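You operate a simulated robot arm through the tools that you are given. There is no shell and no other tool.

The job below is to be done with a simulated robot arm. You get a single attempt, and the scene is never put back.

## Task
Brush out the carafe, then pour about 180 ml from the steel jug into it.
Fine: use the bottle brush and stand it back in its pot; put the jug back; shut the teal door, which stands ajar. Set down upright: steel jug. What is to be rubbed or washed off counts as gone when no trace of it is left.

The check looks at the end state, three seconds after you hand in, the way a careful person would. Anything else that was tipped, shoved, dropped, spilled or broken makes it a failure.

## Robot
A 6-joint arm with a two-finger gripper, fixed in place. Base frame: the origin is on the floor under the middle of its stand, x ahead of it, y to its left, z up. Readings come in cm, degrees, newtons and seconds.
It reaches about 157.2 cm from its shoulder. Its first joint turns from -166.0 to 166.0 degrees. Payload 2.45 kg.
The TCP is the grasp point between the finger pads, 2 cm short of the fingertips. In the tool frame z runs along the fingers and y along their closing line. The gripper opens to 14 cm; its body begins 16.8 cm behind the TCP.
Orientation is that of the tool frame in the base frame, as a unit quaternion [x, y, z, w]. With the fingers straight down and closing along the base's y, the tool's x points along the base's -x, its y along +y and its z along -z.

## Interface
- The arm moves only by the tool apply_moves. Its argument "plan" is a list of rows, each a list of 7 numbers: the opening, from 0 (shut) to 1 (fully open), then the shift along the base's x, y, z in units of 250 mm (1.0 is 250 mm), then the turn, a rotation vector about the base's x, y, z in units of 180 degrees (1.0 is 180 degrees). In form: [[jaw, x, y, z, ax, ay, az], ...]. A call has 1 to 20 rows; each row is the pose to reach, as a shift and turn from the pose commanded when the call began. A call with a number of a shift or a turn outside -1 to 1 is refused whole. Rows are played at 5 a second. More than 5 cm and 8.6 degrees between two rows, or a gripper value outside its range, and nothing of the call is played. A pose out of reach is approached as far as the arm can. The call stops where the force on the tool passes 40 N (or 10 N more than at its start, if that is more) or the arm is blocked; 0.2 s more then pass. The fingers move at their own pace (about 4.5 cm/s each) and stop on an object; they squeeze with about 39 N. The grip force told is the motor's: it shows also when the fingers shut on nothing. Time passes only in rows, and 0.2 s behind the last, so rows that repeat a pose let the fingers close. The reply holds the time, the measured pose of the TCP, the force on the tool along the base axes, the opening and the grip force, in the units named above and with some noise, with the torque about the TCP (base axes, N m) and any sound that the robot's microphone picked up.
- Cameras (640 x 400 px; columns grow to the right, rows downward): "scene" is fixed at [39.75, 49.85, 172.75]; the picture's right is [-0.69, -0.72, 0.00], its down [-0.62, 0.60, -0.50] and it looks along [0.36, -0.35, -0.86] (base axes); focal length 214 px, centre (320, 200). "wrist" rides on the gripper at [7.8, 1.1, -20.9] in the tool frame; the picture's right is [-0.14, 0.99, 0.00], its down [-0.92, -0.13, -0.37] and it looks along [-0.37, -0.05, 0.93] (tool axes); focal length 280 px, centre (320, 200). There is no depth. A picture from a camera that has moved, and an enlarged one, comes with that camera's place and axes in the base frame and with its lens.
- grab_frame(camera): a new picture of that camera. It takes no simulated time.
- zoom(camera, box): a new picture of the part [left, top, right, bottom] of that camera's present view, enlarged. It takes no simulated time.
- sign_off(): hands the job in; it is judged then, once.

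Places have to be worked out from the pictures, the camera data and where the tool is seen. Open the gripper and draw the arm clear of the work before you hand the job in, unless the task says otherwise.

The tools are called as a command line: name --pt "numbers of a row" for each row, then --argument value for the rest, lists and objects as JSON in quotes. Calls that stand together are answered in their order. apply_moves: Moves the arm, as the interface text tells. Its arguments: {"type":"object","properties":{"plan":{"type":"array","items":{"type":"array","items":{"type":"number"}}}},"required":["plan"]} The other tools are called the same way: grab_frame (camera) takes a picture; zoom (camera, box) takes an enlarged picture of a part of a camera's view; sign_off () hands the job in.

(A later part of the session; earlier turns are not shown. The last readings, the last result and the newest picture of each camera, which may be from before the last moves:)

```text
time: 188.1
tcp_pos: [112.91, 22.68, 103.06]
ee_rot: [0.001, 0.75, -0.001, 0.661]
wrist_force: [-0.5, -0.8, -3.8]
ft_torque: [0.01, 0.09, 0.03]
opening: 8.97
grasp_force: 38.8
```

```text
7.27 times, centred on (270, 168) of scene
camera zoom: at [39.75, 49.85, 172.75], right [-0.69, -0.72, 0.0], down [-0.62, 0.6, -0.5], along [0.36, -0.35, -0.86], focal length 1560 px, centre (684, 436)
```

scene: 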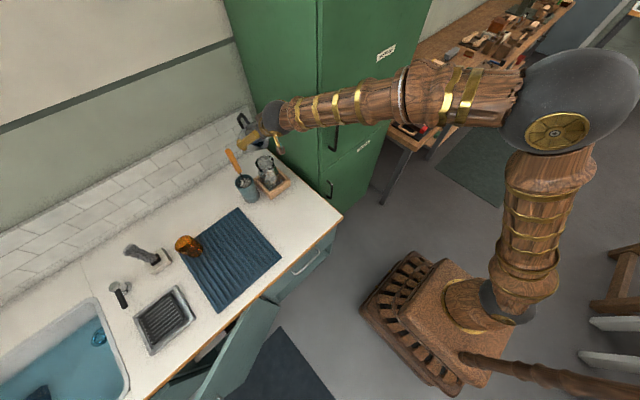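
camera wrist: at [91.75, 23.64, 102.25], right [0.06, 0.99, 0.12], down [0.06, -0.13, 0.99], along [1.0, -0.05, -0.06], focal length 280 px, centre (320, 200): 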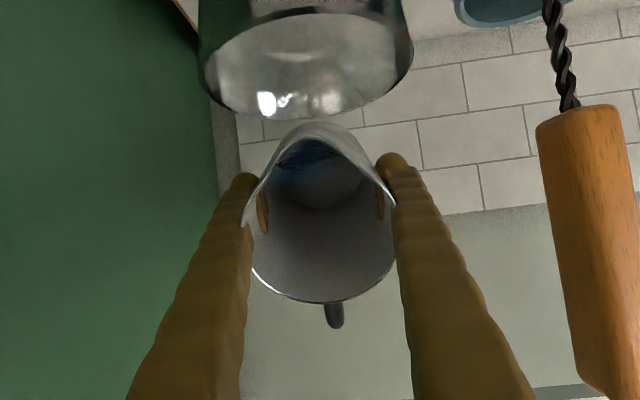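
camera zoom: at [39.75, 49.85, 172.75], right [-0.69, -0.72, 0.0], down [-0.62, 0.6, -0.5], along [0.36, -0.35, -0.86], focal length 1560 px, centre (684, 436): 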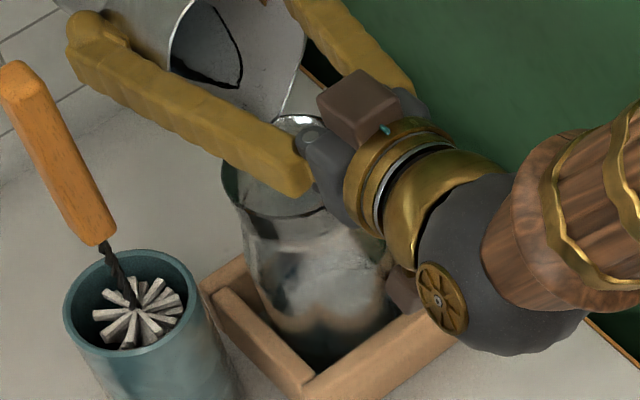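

The average is about 3.5 N, so approximately 180–190 ml is out. I'll stop here: tilt back to 60° about the lip, still above the carafe for any drips, and take a careful set of readings.

apply_moves --pt "0 0.0232 0 -0.036 0 0.0444 0" --pt "0 0.04 0 -0.07 0 0.0889 0" --pt "0 0.0488 0 -0.1 0 0.1278 0" --pt "0 0.0488 0 -0.1 0 0.1278 0" --pt "0 0.0488 0 -0.1 0 0.1278 0"

apply_moves --pt "0 0 0 0 0 0 0"

apply_moves --pt "0 0 0 0 0 0 0"

apply_moves --pt "0 0 0 0 0 0 0"

apply_moves --pt "0 0 0 0 0 0 0"

apply_moves --pt "0 0 0 0 0 0 0"

apply_moves --pt "0 0 0 0 0 0 0"

apply_moves --pt "0 0 0 0 0 0 0"

apply_moves --pt "0 0 0 0 0 0 0"

grab_frame --camera "wrist"

```text
time: 189.3
tcp_pos: [114.12, 22.71, 100.48]
ee_rot: [0.0, 0.866, -0.001, 0.499]
wrist_force: [-0.8, 0.3, -3.6]
ft_torque: [0.03, 0.11, 0.03]
opening: 8.93
grasp_force: 38.9
```

```text
time: 189.7
tcp_pos: [114.16, 22.71, 100.54]
ee_rot: [0.001, 0.867, -0.001, 0.499]
wrist_force: [0.0, 0.4, -2.9]
ft_torque: [0.05, 0.13, 0.02]
opening: 8.94
grasp_force: 39.4
```

```text
time: 190.1
tcp_pos: [114.2, 22.75, 100.49]
ee_rot: [0.001, 0.866, -0.001, 0.499]
wrist_force: [-0.4, 0.1, -2.7]
ft_torque: [-0.01, 0.13, -0.01]
opening: 8.95
grasp_force: 39.5
```

```text
time: 190.5
tcp_pos: [114.16, 22.68, 100.57]
ee_rot: [0.001, 0.866, -0.002, 0.499]
wrist_force: [0.2, -0.6, -3.8]
ft_torque: [-0.05, 0.09, 0.02]
opening: 8.94
grasp_force: 38.9
```

```text
time: 190.9
tcp_pos: [114.26, 22.73, 100.49]
ee_rot: [0.001, 0.867, -0.001, 0.499]
wrist_force: [-0.2, 0.1, -4.1]
ft_torque: [-0.04, 0.14, -0.01]
opening: 8.94
grasp_force: 39.1
```

```text
time: 191.3
tcp_pos: [114.24, 22.62, 100.52]
ee_rot: [0.001, 0.866, -0.001, 0.5]
wrist_force: [-1.0, -0.1, -3.0]
ft_torque: [0.0, 0.14, 0.0]
opening: 8.95
grasp_force: 38.8
```

```text
time: 191.7
tcp_pos: [114.14, 22.62, 100.42]
ee_rot: [0.0, 0.866, -0.001, 0.5]
wrist_force: [0.3, 0.9, -3.7]
ft_torque: [0.01, 0.07, 0.02]
opening: 8.95
grasp_force: 39.1
```

```text
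time: 192.1
tcp_pos: [114.13, 22.59, 100.56]
ee_rot: [0.0, 0.867, 0.0, 0.499]
wrist_force: [0.4, -0.3, -4.1]
ft_torque: [-0.01, 0.12, 0.01]
opening: 8.94
grasp_force: 38.8
```

```text
time: 192.5
tcp_pos: [114.14, 22.64, 100.57]
ee_rot: [0.0, 0.866, 0.0, 0.499]
wrist_force: [0.2, -0.7, -4.3]
ft_torque: [-0.03, 0.11, 0.01]
opening: 8.95
grasp_force: 39.0
```

```text
taken
camera wrist: at [92.14, 23.7, 104.29], right [0.07, 0.99, 0.12], down [0.14, -0.13, 0.98], along [0.99, -0.05, -0.15], focal length 280 px, centre (320, 200)
```

wrist: 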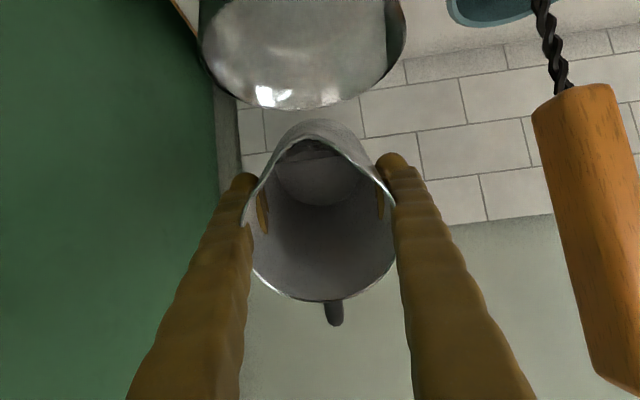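

Averages give 3.56 N, so about 187 ml (±15) has been poured, which is on target. I'll raise and bring the jug upright with its lip still above the carafe.

apply_moves --pt "0 0 0 0.12 0 0 0" --pt "0 0 0 0.24 0 0 0" --pt "0 0 0 0.33 0 0 0" --pt "0 0 0 0.33 0 0.0417 0" --pt "0 0 0 0.33 0 0.0833 0" --pt "0 -0.01 0 0.33 0 0.125 0" --pt "0 -0.0244 0 0.33 0 0.1667 0" --pt "0 -0.045 0 0.33 0 0.2083 0" --pt "0 -0.072 0 0.33 0 0.25 0" --pt "0 -0.105 0 0.33 0 0.2917 0" --pt "0 -0.14 0 0.33 0 0.3333 0" --pt "0 -0.14 0 0.33 0 0.3333 0"

grab_frame --camera "wrist"

grab_frame --camera "scene"

```text
time: 195.1
tcp_pos: [110.72, 22.59, 108.81]
ee_rot: [-0.001, 1.0, 0.0, -0.001]
wrist_force: [-0.7, -0.5, -3.9]
ft_torque: [-0.01, 0.05, 0.03]
opening: 8.95
grasp_force: 38.7
out of reach, approached as far as the arm can: row 4
```

```text
taken
camera wrist: at [102.92, 23.71, 129.81], right [0.14, 0.99, 0.0], down [0.92, -0.13, 0.37], along [0.36, -0.05, -0.93], focal length 280 px, centre (320, 200)
```

wrist: 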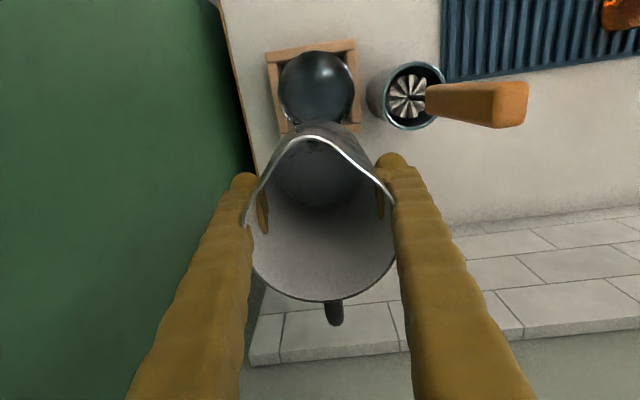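

```text
taken
```

scene: 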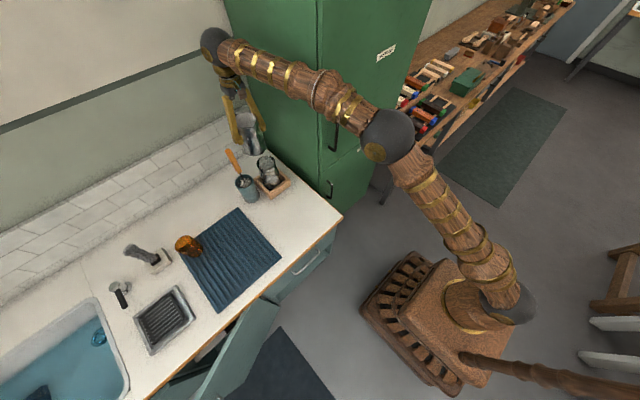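

Upright and steady. I'll look at the water level in the carafe from here and check the counter for spills.

zoom --camera "wrist" --box '[255, 30, 375, 140]'

zoom --camera "scene" --box '[245, 145, 300, 200]'

```text
3.64 times, centred on (315, 85) of wrist
camera zoom: at [102.92, 23.71, 129.81], right [0.14, 0.99, 0.0], down [0.92, -0.13, 0.37], along [0.36, -0.05, -0.93], focal length 1020 px, centre (338, 618)
```

zoom: 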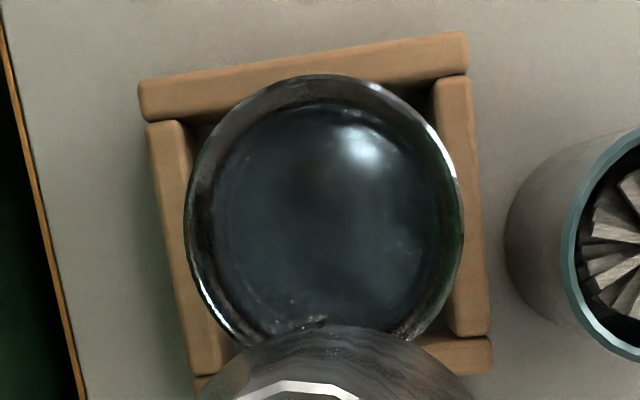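

```text
7.27 times, centred on (272, 172) of scene
camera zoom: at [39.75, 49.85, 172.75], right [-0.69, -0.72, 0.0], down [-0.62, 0.6, -0.5], along [0.36, -0.35, -0.86], focal length 1560 px, centre (666, 400)
```

zoom: 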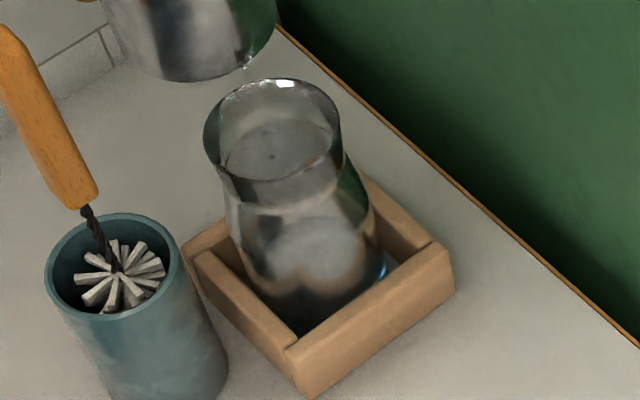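

I want to check the bluish highlight at the carafe's lower right edge, to be sure it's water inside the glass and not a spill in the tray.

zoom --camera "scene" --box '[262, 168, 288, 192]'

zoom --camera "wrist" --box '[262, 40, 362, 140]'

```text
16.00 times, centred on (275, 180) of scene
camera zoom: at [39.75, 49.85, 172.75], right [-0.69, -0.72, 0.0], down [-0.62, 0.6, -0.5], along [0.36, -0.35, -0.86], focal length 3432 px, centre (1040, 520)
```

zoom: 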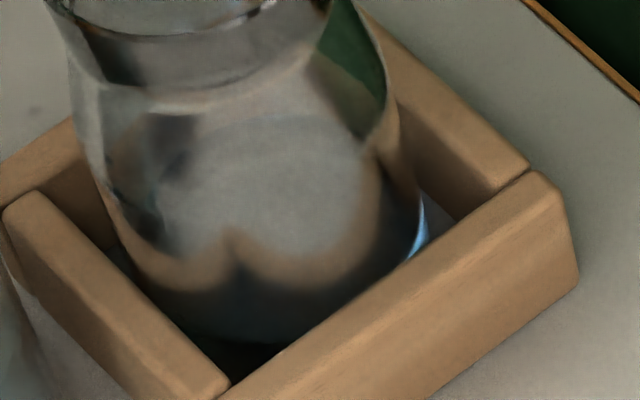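

```text
4.00 times, centred on (312, 90) of wrist
camera zoom: at [102.92, 23.71, 129.81], right [0.14, 0.99, 0.0], down [0.92, -0.13, 0.37], along [0.36, -0.05, -0.93], focal length 1122 px, centre (352, 640)
```

zoom: 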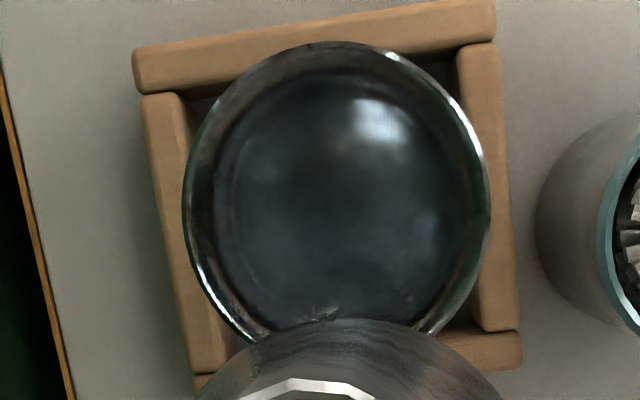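

The blue highlight is water inside at the glass edge, with its surface at roughly z 82, which fits about 180 ml. I'll hold about a second and a half so any last drips fall into the carafe, then look again.

apply_moves --pt "0 0 0 0 0 0 0" --pt "0 0 0 0 0 0 0" --pt "0 0 0 0 0 0 0" --pt "0 0 0 0 0 0 0" --pt "0 0 0 0 0 0 0" --pt "0 0 0 0 0 0 0" --pt "0 0 0 0 0 0 0"

zoom --camera "scene" --box '[235, 135, 300, 200]'

zoom --camera "wrist" --box '[230, 110, 410, 320]'

```text
time: 196.7
tcp_pos: [110.74, 22.62, 108.82]
ee_rot: [0.0, 1.0, -0.001, -0.001]
wrist_force: [0.1, -0.3, -4.6]
ft_torque: [-0.04, 0.07, 0.01]
opening: 8.96
grasp_force: 39.3
```

```text
6.15 times, centred on (268, 168) of scene
camera zoom: at [39.75, 49.85, 172.75], right [-0.69, -0.72, 0.0], down [-0.62, 0.6, -0.5], along [0.36, -0.35, -0.86], focal length 1320 px, centre (643, 400)
```

zoom: 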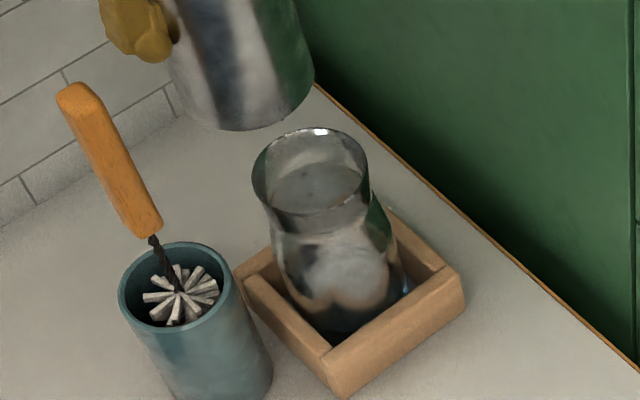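

```text
1.90 times, centred on (320, 215) of wrist
camera zoom: at [102.92, 23.71, 129.79], right [0.14, 0.99, 0.0], down [0.92, -0.13, 0.37], along [0.36, -0.05, -0.93], focal length 534 px, centre (320, 171)
```

zoom: 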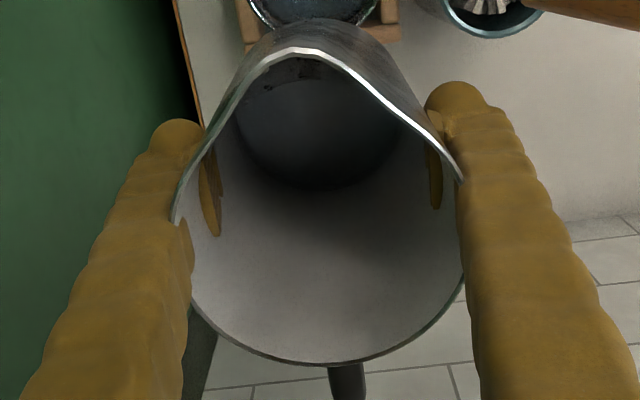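

The jug floor looks nearly dry. The last two readings were a bit higher, so I'll take an upright set for a like-for-like comparison with the starting weight.

apply_moves --pt "0 0 0 0 0 0 0"

apply_moves --pt "0 0 0 0 0 0 0"

apply_moves --pt "0 0 0 0 0 0 0"

apply_moves --pt "0 0 0 0 0 0 0"

apply_moves --pt "0 0 0 0 0 0 0"

apply_moves --pt "0 0 0 0 0 0 0"

apply_moves --pt "0 0 0 0 0 0 0"

apply_moves --pt "0 0 0 0 0 0 0"

apply_moves --pt "0 0 0 0 0 0 0"

apply_moves --pt "0 0 0 0 0 0 0"

```text
time: 197.1
tcp_pos: [110.75, 22.66, 108.83]
ee_rot: [0.0, 1.0, -0.002, 0.0]
wrist_force: [0.5, -0.3, -3.7]
ft_torque: [0.01, 0.06, -0.01]
opening: 8.95
grasp_force: 38.6
```

```text
time: 197.5
tcp_pos: [110.74, 22.63, 108.82]
ee_rot: [0.0, 1.0, -0.001, -0.001]
wrist_force: [-0.5, -0.3, -4.8]
ft_torque: [-0.01, 0.05, 0.01]
opening: 8.96
grasp_force: 39.4
```

```text
time: 197.9
tcp_pos: [110.68, 22.81, 108.86]
ee_rot: [0.0, 1.0, -0.001, -0.001]
wrist_force: [0.2, 0.4, -3.5]
ft_torque: [0.03, 0.03, -0.04]
opening: 8.95
grasp_force: 38.8
```

```text
time: 198.3
tcp_pos: [110.66, 22.69, 108.72]
ee_rot: [0.0, 1.0, -0.001, 0.0]
wrist_force: [-0.3, -0.1, -3.6]
ft_torque: [-0.01, 0.07, -0.01]
opening: 8.96
grasp_force: 39.0
```

```text
time: 198.7
tcp_pos: [110.74, 22.62, 108.93]
ee_rot: [0.0, 1.0, -0.001, -0.001]
wrist_force: [1.1, -0.3, -4.6]
ft_torque: [0.03, 0.05, -0.03]
opening: 8.95
grasp_force: 38.5
```

```text
time: 199.1
tcp_pos: [110.65, 22.71, 108.91]
ee_rot: [0.001, 1.0, 0.0, -0.001]
wrist_force: [-0.5, -0.3, -3.9]
ft_torque: [0.0, 0.02, -0.02]
opening: 8.95
grasp_force: 39.4
```

```text
time: 199.5
tcp_pos: [110.86, 22.69, 108.8]
ee_rot: [0.001, 1.0, -0.001, -0.001]
wrist_force: [-0.1, -0.3, -3.8]
ft_torque: [-0.01, 0.05, 0.0]
opening: 8.95
grasp_force: 39.3
```

```text
time: 199.9
tcp_pos: [110.83, 22.67, 108.94]
ee_rot: [0.0, 1.0, -0.001, -0.001]
wrist_force: [0.0, 0.5, -3.5]
ft_torque: [0.02, 0.03, 0.0]
opening: 8.94
grasp_force: 39.0
```

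```text
time: 200.3
tcp_pos: [110.7, 22.79, 108.89]
ee_rot: [0.0, 1.0, -0.001, -0.001]
wrist_force: [0.2, 0.1, -3.9]
ft_torque: [0.02, 0.02, -0.01]
opening: 8.94
grasp_force: 38.9
```

```text
time: 200.7
tcp_pos: [110.78, 22.72, 108.81]
ee_rot: [0.001, 1.0, -0.001, -0.001]
wrist_force: [-0.7, -0.3, -4.0]
ft_torque: [0.0, 0.06, -0.01]
opening: 8.95
grasp_force: 38.7
```

Combining all sets, about 165–170 ml (±13) has gone in, slightly under target. I'll look closely at how much remains in the jug.

zoom --camera "wrist" --box '[270, 115, 370, 215]'

```text
4.00 times, centred on (320, 165) of wrist
camera zoom: at [102.92, 23.71, 129.79], right [0.14, 0.99, 0.0], down [0.92, -0.13, 0.37], along [0.36, -0.05, -0.93], focal length 1122 px, centre (320, 340)
```

zoom: 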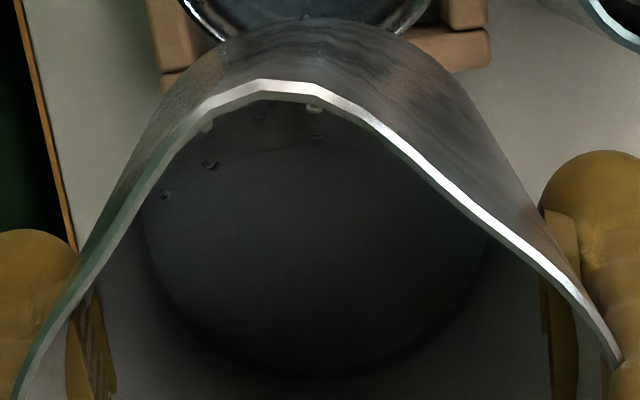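

The jug is nearly dry inside, and the poured amount looks slightly low. I'll tilt once more over the carafe to add the last few millilitres, following the same path as before.

apply_moves --pt "0 0.035 0 -0.01 0 -0.0417 0" --pt "0 0.068 0 -0.02 0 -0.0833 0" --pt "0 0.095 0 -0.03 0 -0.125 0" --pt "0 0.1156 0 -0.05 0 -0.1667 0" --pt "0 0.13 0 -0.08 0 -0.2083 0" --pt "0 0.137 0 -0.12 0 -0.25 0" --pt "0 0.14 0 -0.18 0 -0.2917 0" --pt "0 0.137 0 -0.25 0 -0.3333 0" --pt "0 0.127 0 -0.312 0 -0.375 0" --pt "0 0.1116 0 -0.264 0 -0.4167 0" --pt "0 0.1 0 -0.243 0 -0.4375 0" --pt "0 0.1 0 -0.243 0 -0.4375 0"

zoom --camera "wrist" --box '[190, 0, 430, 220]'

```text
time: 202.8
tcp_pos: [108.69, 14.86, 94.68]
ee_rot: [0.107, 0.887, -0.086, 0.44]
wrist_force: [3.3, -0.1, 1.6]
ft_torque: [0.46, 0.6, -0.24]
opening: 8.97
grasp_force: 39.2
out of reach, approached as far as the arm can: row 7, 8
stopped in row 10: the force on the tool passed its limit at 64 N (the readings are from after the stop); the commanded pose is now the measured one
```

```text
1.82 times, centred on (310, 110) of wrist
camera zoom: at [88.42, 21.92, 100.89], right [0.35, 0.94, 0.05], down [0.23, -0.14, 0.96], along [0.91, -0.32, -0.26], focal length 510 px, centre (338, 364)
```

zoom: 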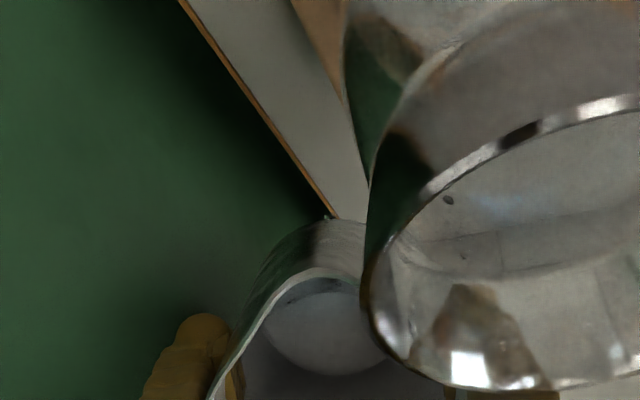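

The arm deviated badly near its reach limit and has stopped on contact. I'll look at the scene before moving anything.

grab_frame --camera "scene"

grab_frame --camera "wrist"

zoom --camera "scene" --box '[220, 120, 320, 210]'

```text
taken
```

scene: 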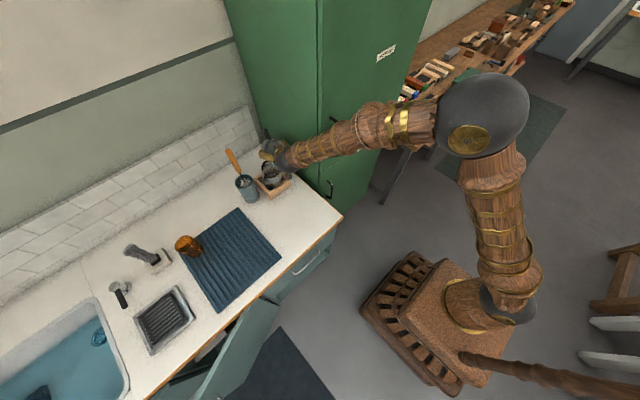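

```text
taken
camera wrist: at [88.42, 21.92, 100.89], right [0.35, 0.94, 0.05], down [0.23, -0.14, 0.96], along [0.91, -0.32, -0.26], focal length 280 px, centre (320, 200)
```

wrist: 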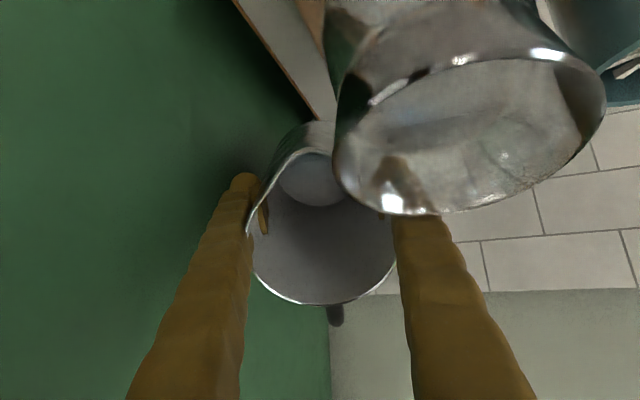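

```text
4.44 times, centred on (270, 165) of scene
camera zoom: at [39.75, 49.85, 172.75], right [-0.69, -0.72, 0.0], down [-0.62, 0.6, -0.5], along [0.36, -0.35, -0.86], focal length 953 px, centre (542, 356)
```

zoom: 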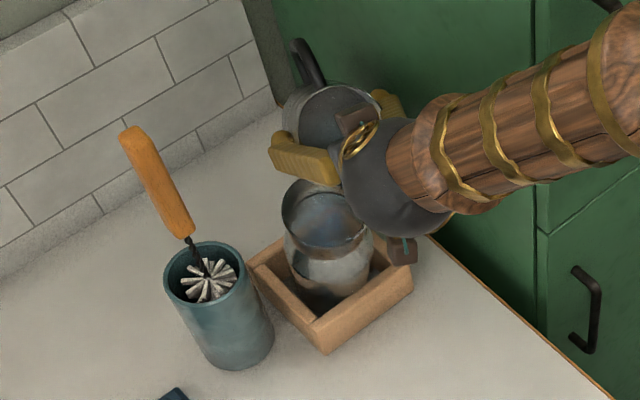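

The carafe is still standing in its tray, and the jug is wedged beside it at about y 15. The tool axis was nearly parallel to the forearm there, a wrist singularity. I'll back off straight up in very small steps, keeping the orientation.

apply_moves --pt "0 0 0 0.012 0 0 0" --pt "0 0 0 0.024 0 0 0" --pt "0 0 0 0.036 0 0 0"

grab_frame --camera "wrist"

zoom --camera "scene" --box '[220, 120, 320, 210]'

```text
time: 203.6
tcp_pos: [108.74, 14.74, 95.52]
ee_rot: [0.107, 0.888, -0.086, 0.44]
wrist_force: [0.5, 0.2, -2.7]
ft_torque: [0.11, 0.14, -0.11]
opening: 8.93
grasp_force: 39.2
```

```text
taken
camera wrist: at [88.39, 21.88, 101.78], right [0.35, 0.94, 0.05], down [0.23, -0.14, 0.96], along [0.91, -0.32, -0.26], focal length 280 px, centre (320, 200)
```

wrist: 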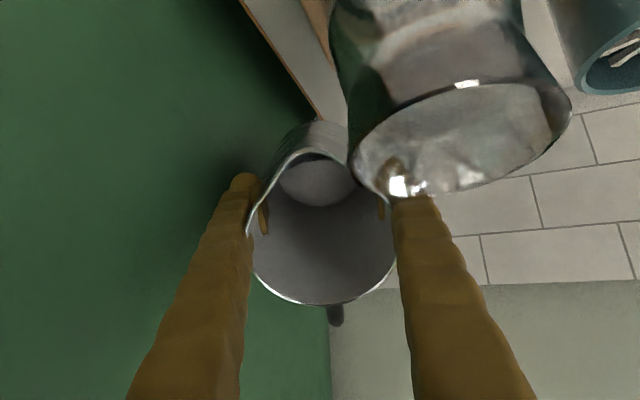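

```text
4.44 times, centred on (270, 165) of scene
camera zoom: at [39.75, 49.85, 172.75], right [-0.69, -0.72, 0.0], down [-0.62, 0.6, -0.5], along [0.36, -0.35, -0.86], focal length 953 px, centre (542, 356)
```

zoom: 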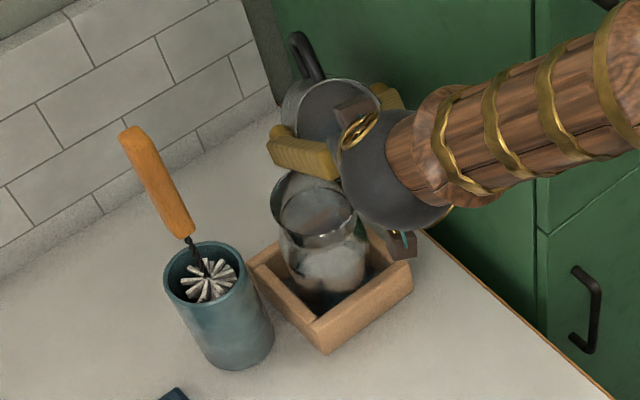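

The carafe has settled upright and the contact force is gone. Continuing straight up in 1 cm steps.

apply_moves --pt "0 0 0 0.03 0 0 0" --pt "0 0 0 0.06 0 0 0" --pt "0 0 0 0.09 0 0 0" --pt "0 0 0 0.12 0 0 0" --pt "0 0 0 0.15 0 0 0" --pt "0 0 0 0.15 0 0 0"

grab_frame --camera "wrist"

zoom --camera "scene" --box '[220, 120, 320, 210]'

```text
time: 204.9
tcp_pos: [108.56, 14.77, 99.27]
ee_rot: [0.107, 0.888, -0.087, 0.439]
wrist_force: [-0.4, -0.3, -4.2]
ft_torque: [0.07, 0.1, -0.06]
opening: 8.94
grasp_force: 39.7
```

```text
taken
camera wrist: at [88.33, 21.8, 105.49], right [0.35, 0.94, 0.05], down [0.23, -0.14, 0.96], along [0.91, -0.32, -0.26], focal length 280 px, centre (320, 200)
```

wrist: 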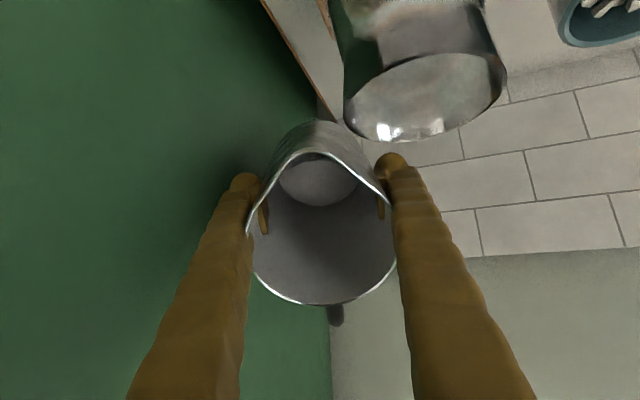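

```text
4.44 times, centred on (270, 165) of scene
camera zoom: at [39.75, 49.85, 172.75], right [-0.69, -0.72, 0.0], down [-0.62, 0.6, -0.5], along [0.36, -0.35, -0.86], focal length 953 px, centre (542, 356)
```

zoom: 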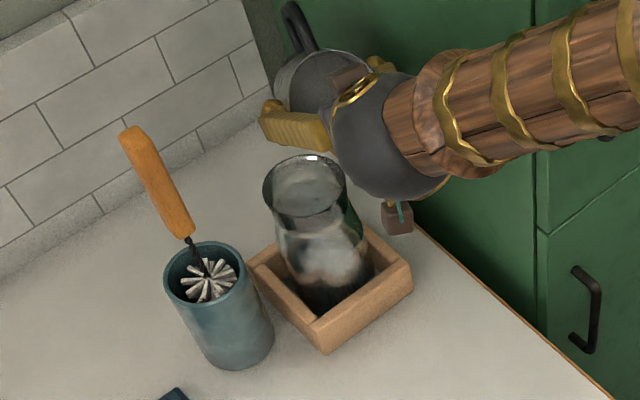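

The carafe is upright with its water. I'll give up on the extra few millilitres. Next I'll un-tilt the jug gradually about its own closing axis while rising, checking the pose after a few steps.

apply_moves --pt "0 0 0 0.03 0.0055 0.02 -0.0012" --pt "0 0 0 0.06 0.01105 0.0401 -0.0024" --pt "0 0 0 0.1 0.0166 0.06 -0.0036" --pt "0 0 0 0.14 0.0221 0.0802 -0.0048" --pt "0 0 0 0.14 0.0221 0.0802 -0.0048"

grab_frame --camera "wrist"

grab_frame --camera "scene"

```text
time: 206.2
tcp_pos: [108.65, 14.9, 102.78]
ee_rot: [0.117, 0.937, -0.071, 0.32]
wrist_force: [0.5, -1.0, -3.7]
ft_torque: [0.03, 0.14, 0.04]
opening: 8.91
grasp_force: 38.9
```

```text
taken
camera wrist: at [90.72, 21.6, 114.3], right [0.37, 0.93, 0.03], down [0.46, -0.21, 0.86], along [0.81, -0.31, -0.5], focal length 280 px, centre (320, 200)
```

wrist: 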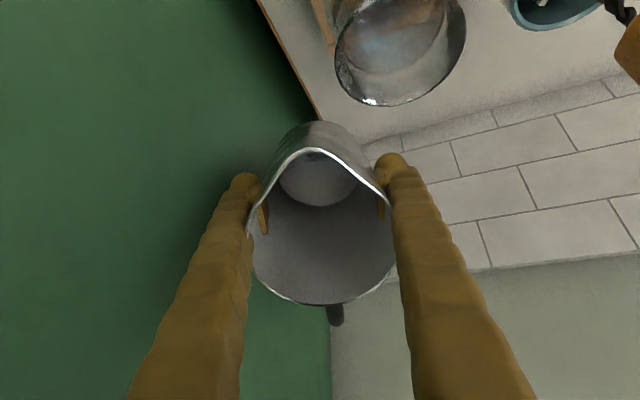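

```text
taken
```

scene: 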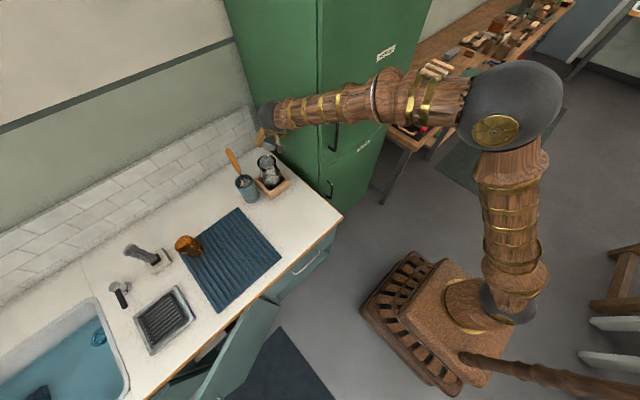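

The pose is tracking correctly again and the carafe is fine. I'll finish un-tilting in small steps while rising, then ease away from the cabinet.

apply_moves --pt "0 0 0 0.05 0.0094 0.0342 -0.0021" --pt "0 0 0 0.1 0.0188 0.0684 -0.0041" --pt "0 0 0.01 0.15 0.0282 0.1027 -0.0062" --pt "0 0 0.03 0.2 0.0376 0.1369 -0.0083" --pt "0 0 0.06 0.24 0.047 0.1711 -0.0103" --pt "0 0 0.1 0.25 0.0564 0.2053 -0.0124" --pt "0 0 0.1 0.25 0.0564 0.2053 -0.0124"

grab_frame --camera "wrist"

zoom --camera "scene" --box '[200, 80, 340, 210]'

```text
time: 207.8
tcp_pos: [108.64, 17.38, 109.0]
ee_rot: [0.133, 0.991, -0.031, -0.007]
wrist_force: [0.6, 0.0, -3.6]
ft_torque: [0.03, 0.06, 0.01]
opening: 8.95
grasp_force: 39.2
```

```text
taken
camera wrist: at [101.76, 21.58, 129.9], right [0.39, 0.92, -0.06], down [0.86, -0.35, 0.37], along [0.32, -0.2, -0.93], focal length 280 px, centre (320, 200)
```

wrist: 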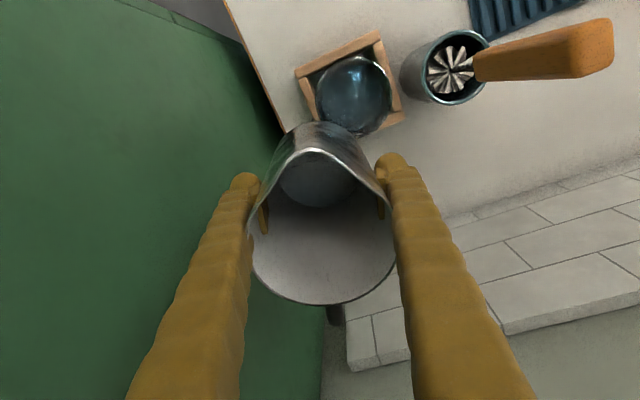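

```text
3.08 times, centred on (270, 145) of scene
camera zoom: at [39.75, 49.85, 172.75], right [-0.69, -0.72, 0.0], down [-0.62, 0.6, -0.5], along [0.36, -0.35, -0.86], focal length 660 px, centre (474, 369)
```

zoom: 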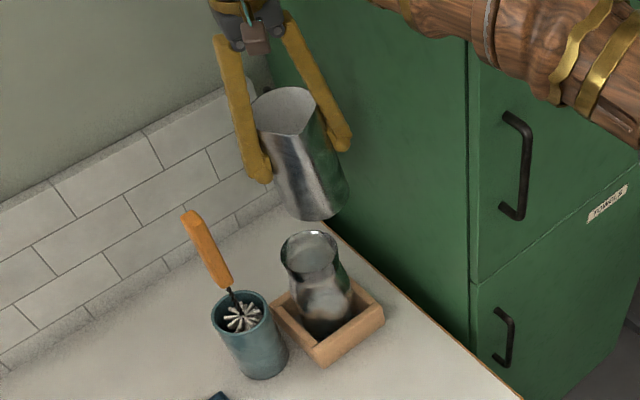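

The jug is upright and clear. I'll inspect the carafe, tray and counter closely for any spill or damage.

zoom --camera "wrist" --box '[270, 15, 420, 145]'

zoom --camera "scene" --box '[240, 145, 310, 210]'

zoom --camera "scene" --box '[255, 155, 295, 192]'

```text
3.08 times, centred on (345, 80) of wrist
camera zoom: at [101.76, 21.58, 129.9], right [0.39, 0.92, -0.06], down [0.86, -0.35, 0.37], along [0.32, -0.2, -0.93], focal length 863 px, centre (243, 569)
```

zoom: 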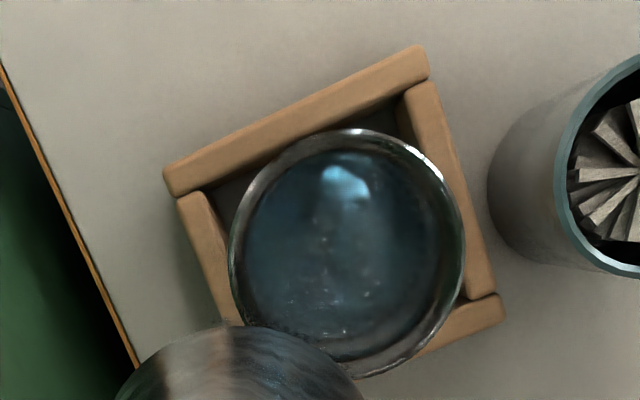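

```text
6.15 times, centred on (275, 178) of scene
camera zoom: at [39.75, 49.85, 172.75], right [-0.69, -0.72, 0.0], down [-0.62, 0.6, -0.5], along [0.36, -0.35, -0.86], focal length 1320 px, centre (597, 338)
```

zoom: 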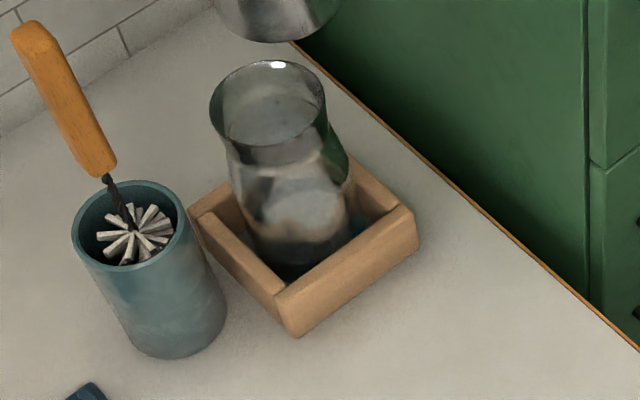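

```text
10.81 times, centred on (275, 174) of scene
camera zoom: at [39.75, 49.85, 172.75], right [-0.69, -0.72, 0.0], down [-0.62, 0.6, -0.5], along [0.36, -0.35, -0.86], focal length 2319 px, centre (806, 486)
```

zoom: 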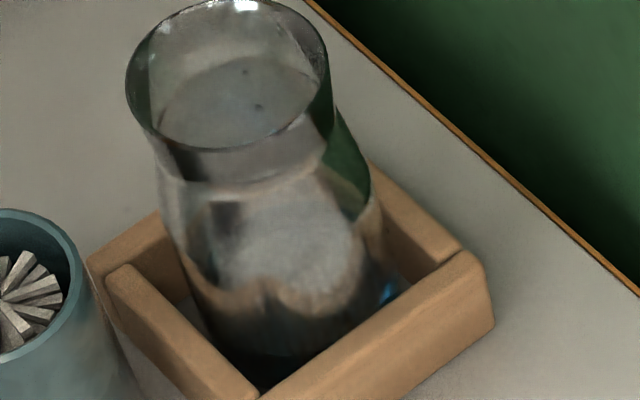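

No spill is visible; the carafe stands upright in its tray with the water inside. I'll level the jug fully and carry it back toward its place, keeping it high over the carafe.

apply_moves --pt "0 -0.02 0.01 0.01 0.0095 -0.0035 0" --pt "0 -0.12 0.04 0.02 0.019 -0.007 0" --pt "0 -0.26 0.08 0.02 0.019 -0.007 0" --pt "0 -0.4 0.12 0.02 0.019 -0.007 0" --pt "0 -0.54 0.16 0.02 0.019 -0.007 0" --pt "0 -0.68 0.2 0.02 0.019 -0.007 0" --pt "0 -0.82 0.24 0.02 0.019 -0.007 0" --pt "0 -0.96 0.28 0.02 0.019 -0.007 0" --pt "0 -0.96 0.28 0.02 0.019 -0.007 0"

grab_frame --camera "wrist"

grab_frame --camera "scene"

```text
time: 209.8
tcp_pos: [84.59, 24.58, 109.41]
ee_rot: [0.134, 0.991, 0.0, 0.001]
wrist_force: [-0.1, 0.3, -3.7]
ft_torque: [0.02, 0.07, 0.0]
opening: 8.93
grasp_force: 38.6
```

```text
taken
camera wrist: at [77.29, 27.51, 130.38], right [0.4, 0.92, 0.0], down [0.85, -0.37, 0.37], along [0.34, -0.14, -0.93], focal length 280 px, centre (320, 200)
```

wrist: 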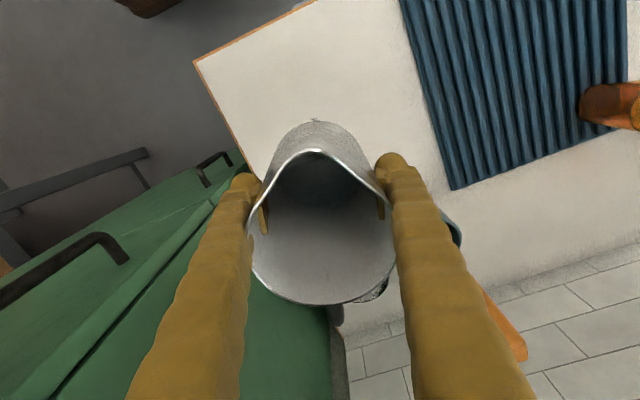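

```text
taken
```

scene: 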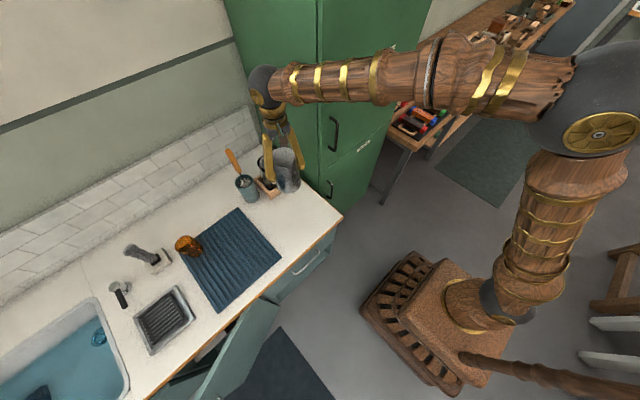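

Level and clear. Comparing pictures, the jug has rotated about 3° in the grip (top toward the handle), which I'll correct before set-down. I'll now yaw back to the original handle direction, move to (78.4, 25.9), and come down partway.

apply_moves --pt "0 -0.05 0.01 -0.04 0 0 0.0416" --pt "0 -0.1 0.02 -0.08 0 0 0.0832" --pt "0 -0.15 0.03 -0.14 0 0 0.1247" --pt "0 -0.2 0.042 -0.22 0 0 0.1663" --pt "0 -0.248 0.053 -0.32 0 0 0.2078" --pt "0 -0.248 0.053 -0.44 0 0 0.2078" --pt "0 -0.248 0.053 -0.56 0 0 0.2078" --pt "0 -0.248 0.053 -0.56 0 0 0.2078"

grab_frame --camera "wrist"

zoom --camera "scene" --box '[240, 130, 360, 240]'

```text
time: 211.6
tcp_pos: [78.52, 25.71, 95.51]
ee_rot: [-0.191, 0.982, 0.001, 0.001]
wrist_force: [0.5, 0.1, -3.5]
ft_torque: [-0.01, 0.03, -0.01]
opening: 8.96
grasp_force: 39.0
```

```text
taken
camera wrist: at [70.8, 23.57, 116.41], right [-0.24, 0.97, 0.0], down [0.9, 0.23, 0.37], along [0.36, 0.09, -0.93], focal length 280 px, centre (320, 200)
```

wrist: 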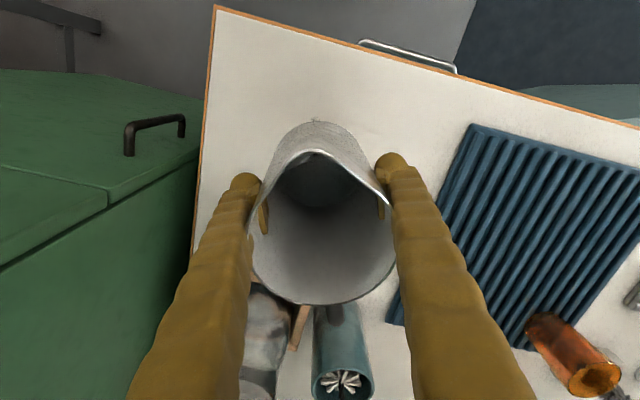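

```text
3.64 times, centred on (300, 185) of scene
camera zoom: at [39.75, 49.85, 172.75], right [-0.69, -0.72, 0.0], down [-0.62, 0.6, -0.5], along [0.36, -0.35, -0.86], focal length 780 px, centre (393, 254)
```

zoom: 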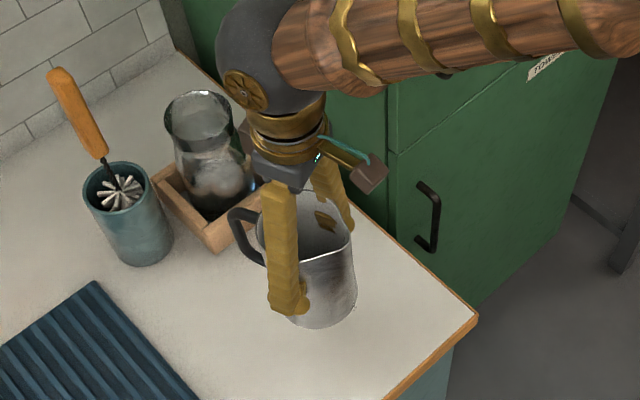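

I'll zoom in on the jug's base; there seems to be a tiny droplet there, and I also want to judge the jug's tilt.

zoom --camera "scene" --box '[280, 180, 320, 225]'

zoom --camera "wrist" --box '[250, 100, 390, 200]'

```text
8.89 times, centred on (300, 202) of scene
camera zoom: at [39.75, 49.85, 172.75], right [-0.69, -0.72, 0.0], down [-0.62, 0.6, -0.5], along [0.36, -0.35, -0.86], focal length 1906 px, centre (498, 178)
```

zoom: 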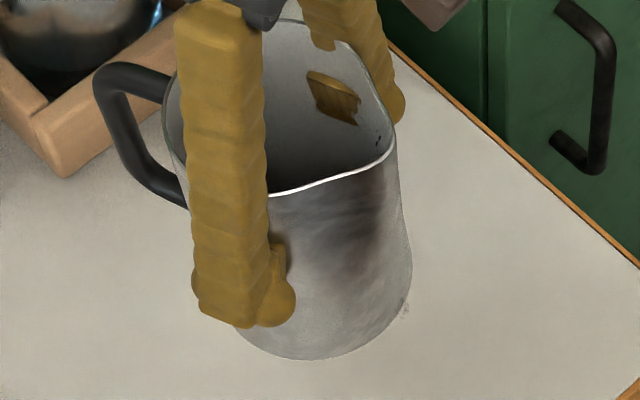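

```text
4.00 times, centred on (320, 150) of wrist
camera zoom: at [70.8, 23.57, 116.41], right [-0.24, 0.97, 0.0], down [0.9, 0.23, 0.37], along [0.36, 0.09, -0.93], focal length 1122 px, centre (320, 400)
```

zoom: 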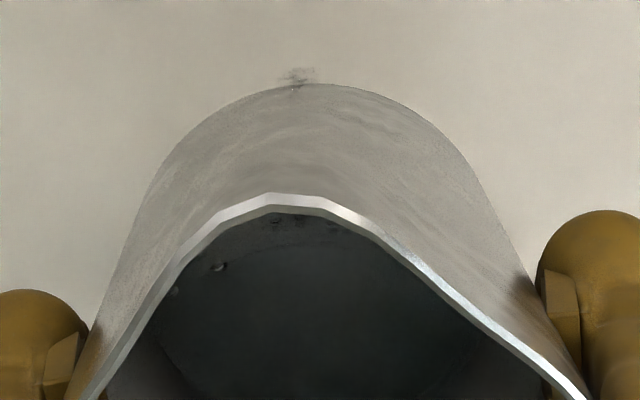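

The droplet is tiny and clings to the jug's outside near the base. I'll correct the tilt by 2.5° and lower the jug to just above the counter.

apply_moves --pt "0 0 0 -0.06 0.0026 -0.0065 0" --pt "0 -0.004 0.004 -0.14 0.0052 -0.0129 0" --pt "0 -0.004 0.004 -0.2 0.0052 -0.0129 0" --pt "0 -0.004 0.004 -0.25 0.0052 -0.0129 0" --pt "0 -0.004 0.004 -0.28 0.0052 -0.0129 0" --pt "0 -0.004 0.004 -0.28 0.0052 -0.0129 0"

zoom --camera "scene" --box '[270, 170, 330, 235]'

zoom --camera "wrist" --box '[220, 90, 420, 320]'

```text
time: 212.9
tcp_pos: [78.42, 25.75, 88.49]
ee_rot: [-0.19, 0.982, 0.005, 0.023]
wrist_force: [-0.6, 0.0, -3.9]
ft_torque: [-0.04, 0.05, 0.0]
opening: 8.94
grasp_force: 39.0
```

```text
6.15 times, centred on (300, 202) of scene
camera zoom: at [39.75, 49.85, 172.75], right [-0.69, -0.72, 0.0], down [-0.62, 0.6, -0.5], along [0.36, -0.35, -0.86], focal length 1320 px, centre (443, 185)
```

zoom: 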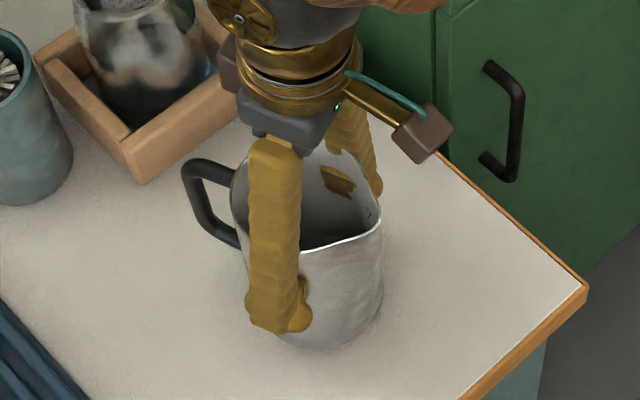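

```text
1.74 times, centred on (320, 205) of wrist
camera zoom: at [69.84, 23.31, 109.15], right [-0.24, 0.97, 0.01], down [0.89, 0.22, 0.41], along [0.4, 0.11, -0.91], focal length 488 px, centre (320, 191)
```

zoom: 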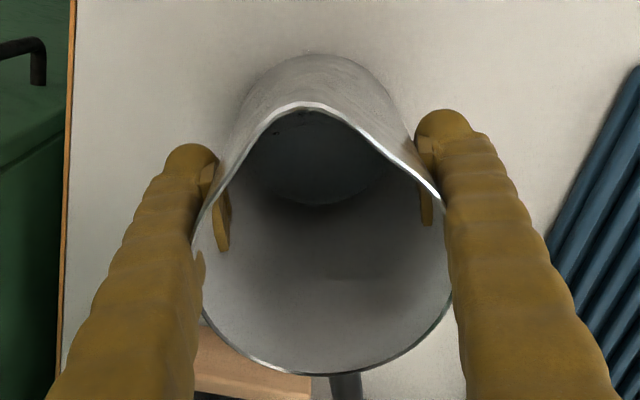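

About 1.3 cm above the counter. I'll lower in 0.12 cm steps and feel for contact.

apply_moves --pt "0 0 0 -0.008 0 0 0" --pt "0 0 0 -0.016 0 0 0" --pt "0 0 0 -0.024 0 0 0" --pt "0 0 0 -0.03 0 0 0" --pt "0 0 0 -0.036 0 0 0" --pt "0 0 0 -0.036 0 0 0"

```text
time: 214.3
tcp_pos: [78.58, 25.84, 87.6]
ee_rot: [-0.191, 0.981, 0.006, 0.022]
wrist_force: [-0.3, -0.6, -4.3]
ft_torque: [-0.04, 0.07, -0.01]
opening: 8.96
grasp_force: 39.3
```

Still hanging free at 87.6. Continuing with finer 0.08 cm steps.

apply_moves --pt "0 0 0 -0.004 0 0 0" --pt "0 0 0 -0.008 0 0 0" --pt "0 0 0 -0.012 0 0 0" --pt "0 0 0 -0.015 0 0 0" --pt "0 0 0 -0.018 0 0 0" --pt "0 0 0 -0.018 0 0 0"

```text
time: 215.8
tcp_pos: [78.37, 25.77, 87.3]
ee_rot: [-0.191, 0.981, 0.006, 0.022]
wrist_force: [4.1, -9.2, 35.4]
ft_torque: [0.11, -0.02, -0.02]
opening: 8.94
grasp_force: 39.0
```

Contact at z≈87.3. I'll ease off by a fraction of a millimetre and open the fingers to release the jug.

apply_moves --pt "0 0 0 0.002 0 0 0" --pt "0 0 0 0.003 0 0 0" --pt "0.68 0 0 0.003 0 0 0" --pt "0.75 0 0 0.003 0 0 0" --pt "0.85 0 0 0.003 0 0 0" --pt "1 0 0 0.003 0 0 0" --pt "1 0 0 0.003 0 0 0" --pt "1 0 0 0.003 0 0 0"

grab_frame --camera "wrist"

zoom --camera "scene" --box '[270, 170, 330, 235]'

```text
time: 217.6
tcp_pos: [78.29, 25.71, 87.24]
ee_rot: [-0.19, 0.982, 0.006, 0.022]
wrist_force: [0.3, -0.2, -0.9]
ft_torque: [0.02, 0.02, -0.02]
opening: 13.98
grasp_force: 0.0
```

```text
taken
camera wrist: at [69.86, 23.32, 107.82], right [-0.24, 0.97, 0.01], down [0.89, 0.22, 0.41], along [0.4, 0.11, -0.91], focal length 280 px, centre (320, 200)
```

wrist: 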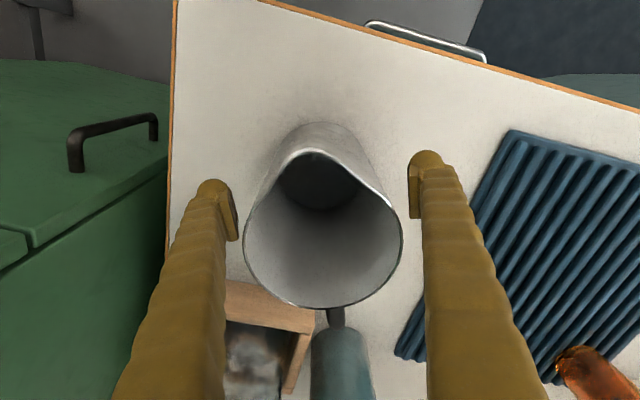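

```text
6.15 times, centred on (300, 202) of scene
camera zoom: at [39.75, 49.85, 172.75], right [-0.69, -0.72, 0.0], down [-0.62, 0.6, -0.5], along [0.36, -0.35, -0.86], focal length 1320 px, centre (443, 185)
```

zoom: 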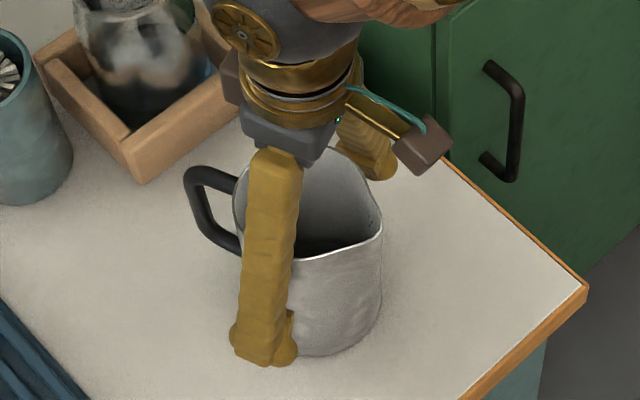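

The jug stands upright on the counter in its old place. I'll raise the gripper straight up clear of it.

apply_moves --pt "1 0 0 0.08 0 0 0" --pt "1 0 0 0.2 0 0 0" --pt "1 0 0 0.36 0 0 0" --pt "1 0 0 0.54 0 0 0" --pt "1 0 0 0.72 0 0 0" --pt "1 0 0 0.9 0 0 0" --pt "1 0 0 1.0 0 0 0" --pt "1 0 0 1.0 0 0 0"

grab_frame --camera "wrist"

grab_frame --camera "scene"

zoom --camera "scene" --box '[220, 130, 340, 240]'

```text
time: 219.3
tcp_pos: [78.32, 25.75, 112.46]
ee_rot: [-0.19, 0.981, 0.006, 0.021]
wrist_force: [-0.5, -0.4, -0.7]
ft_torque: [-0.01, 0.05, 0.0]
opening: 13.99
grasp_force: 0.0
```

```text
taken
camera wrist: at [69.8, 23.38, 132.98], right [-0.24, 0.97, 0.01], down [0.89, 0.22, 0.41], along [0.4, 0.11, -0.91], focal length 280 px, centre (320, 200)
```

wrist: 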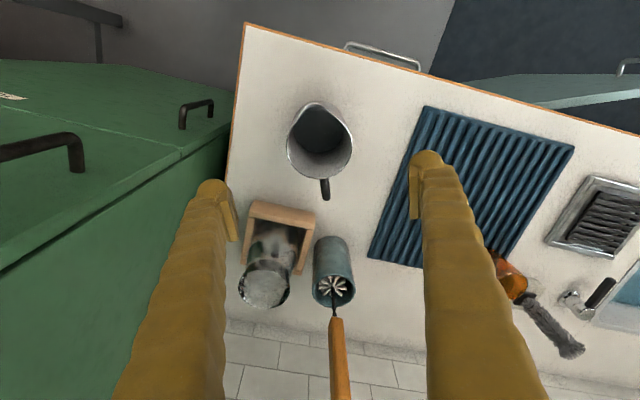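

```text
taken
```

scene: 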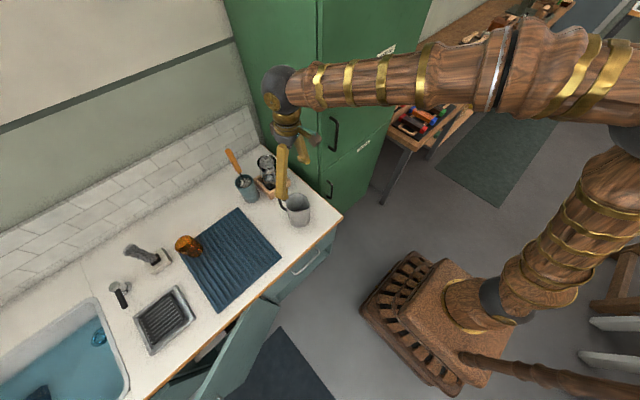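

```text
3.64 times, centred on (280, 185) of scene
camera zoom: at [39.75, 49.85, 172.75], right [-0.69, -0.72, 0.0], down [-0.62, 0.6, -0.5], along [0.36, -0.35, -0.86], focal length 780 px, centre (466, 254)
```

zoom: 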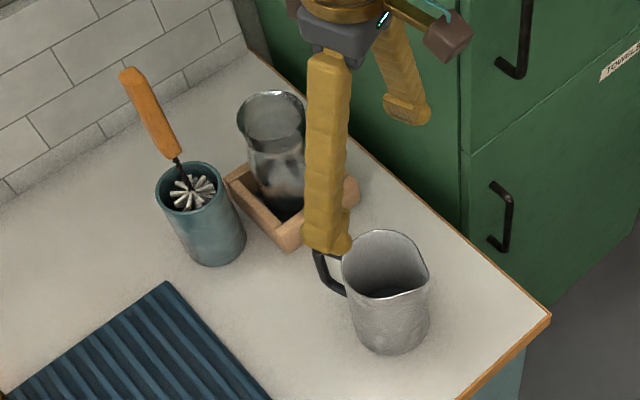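

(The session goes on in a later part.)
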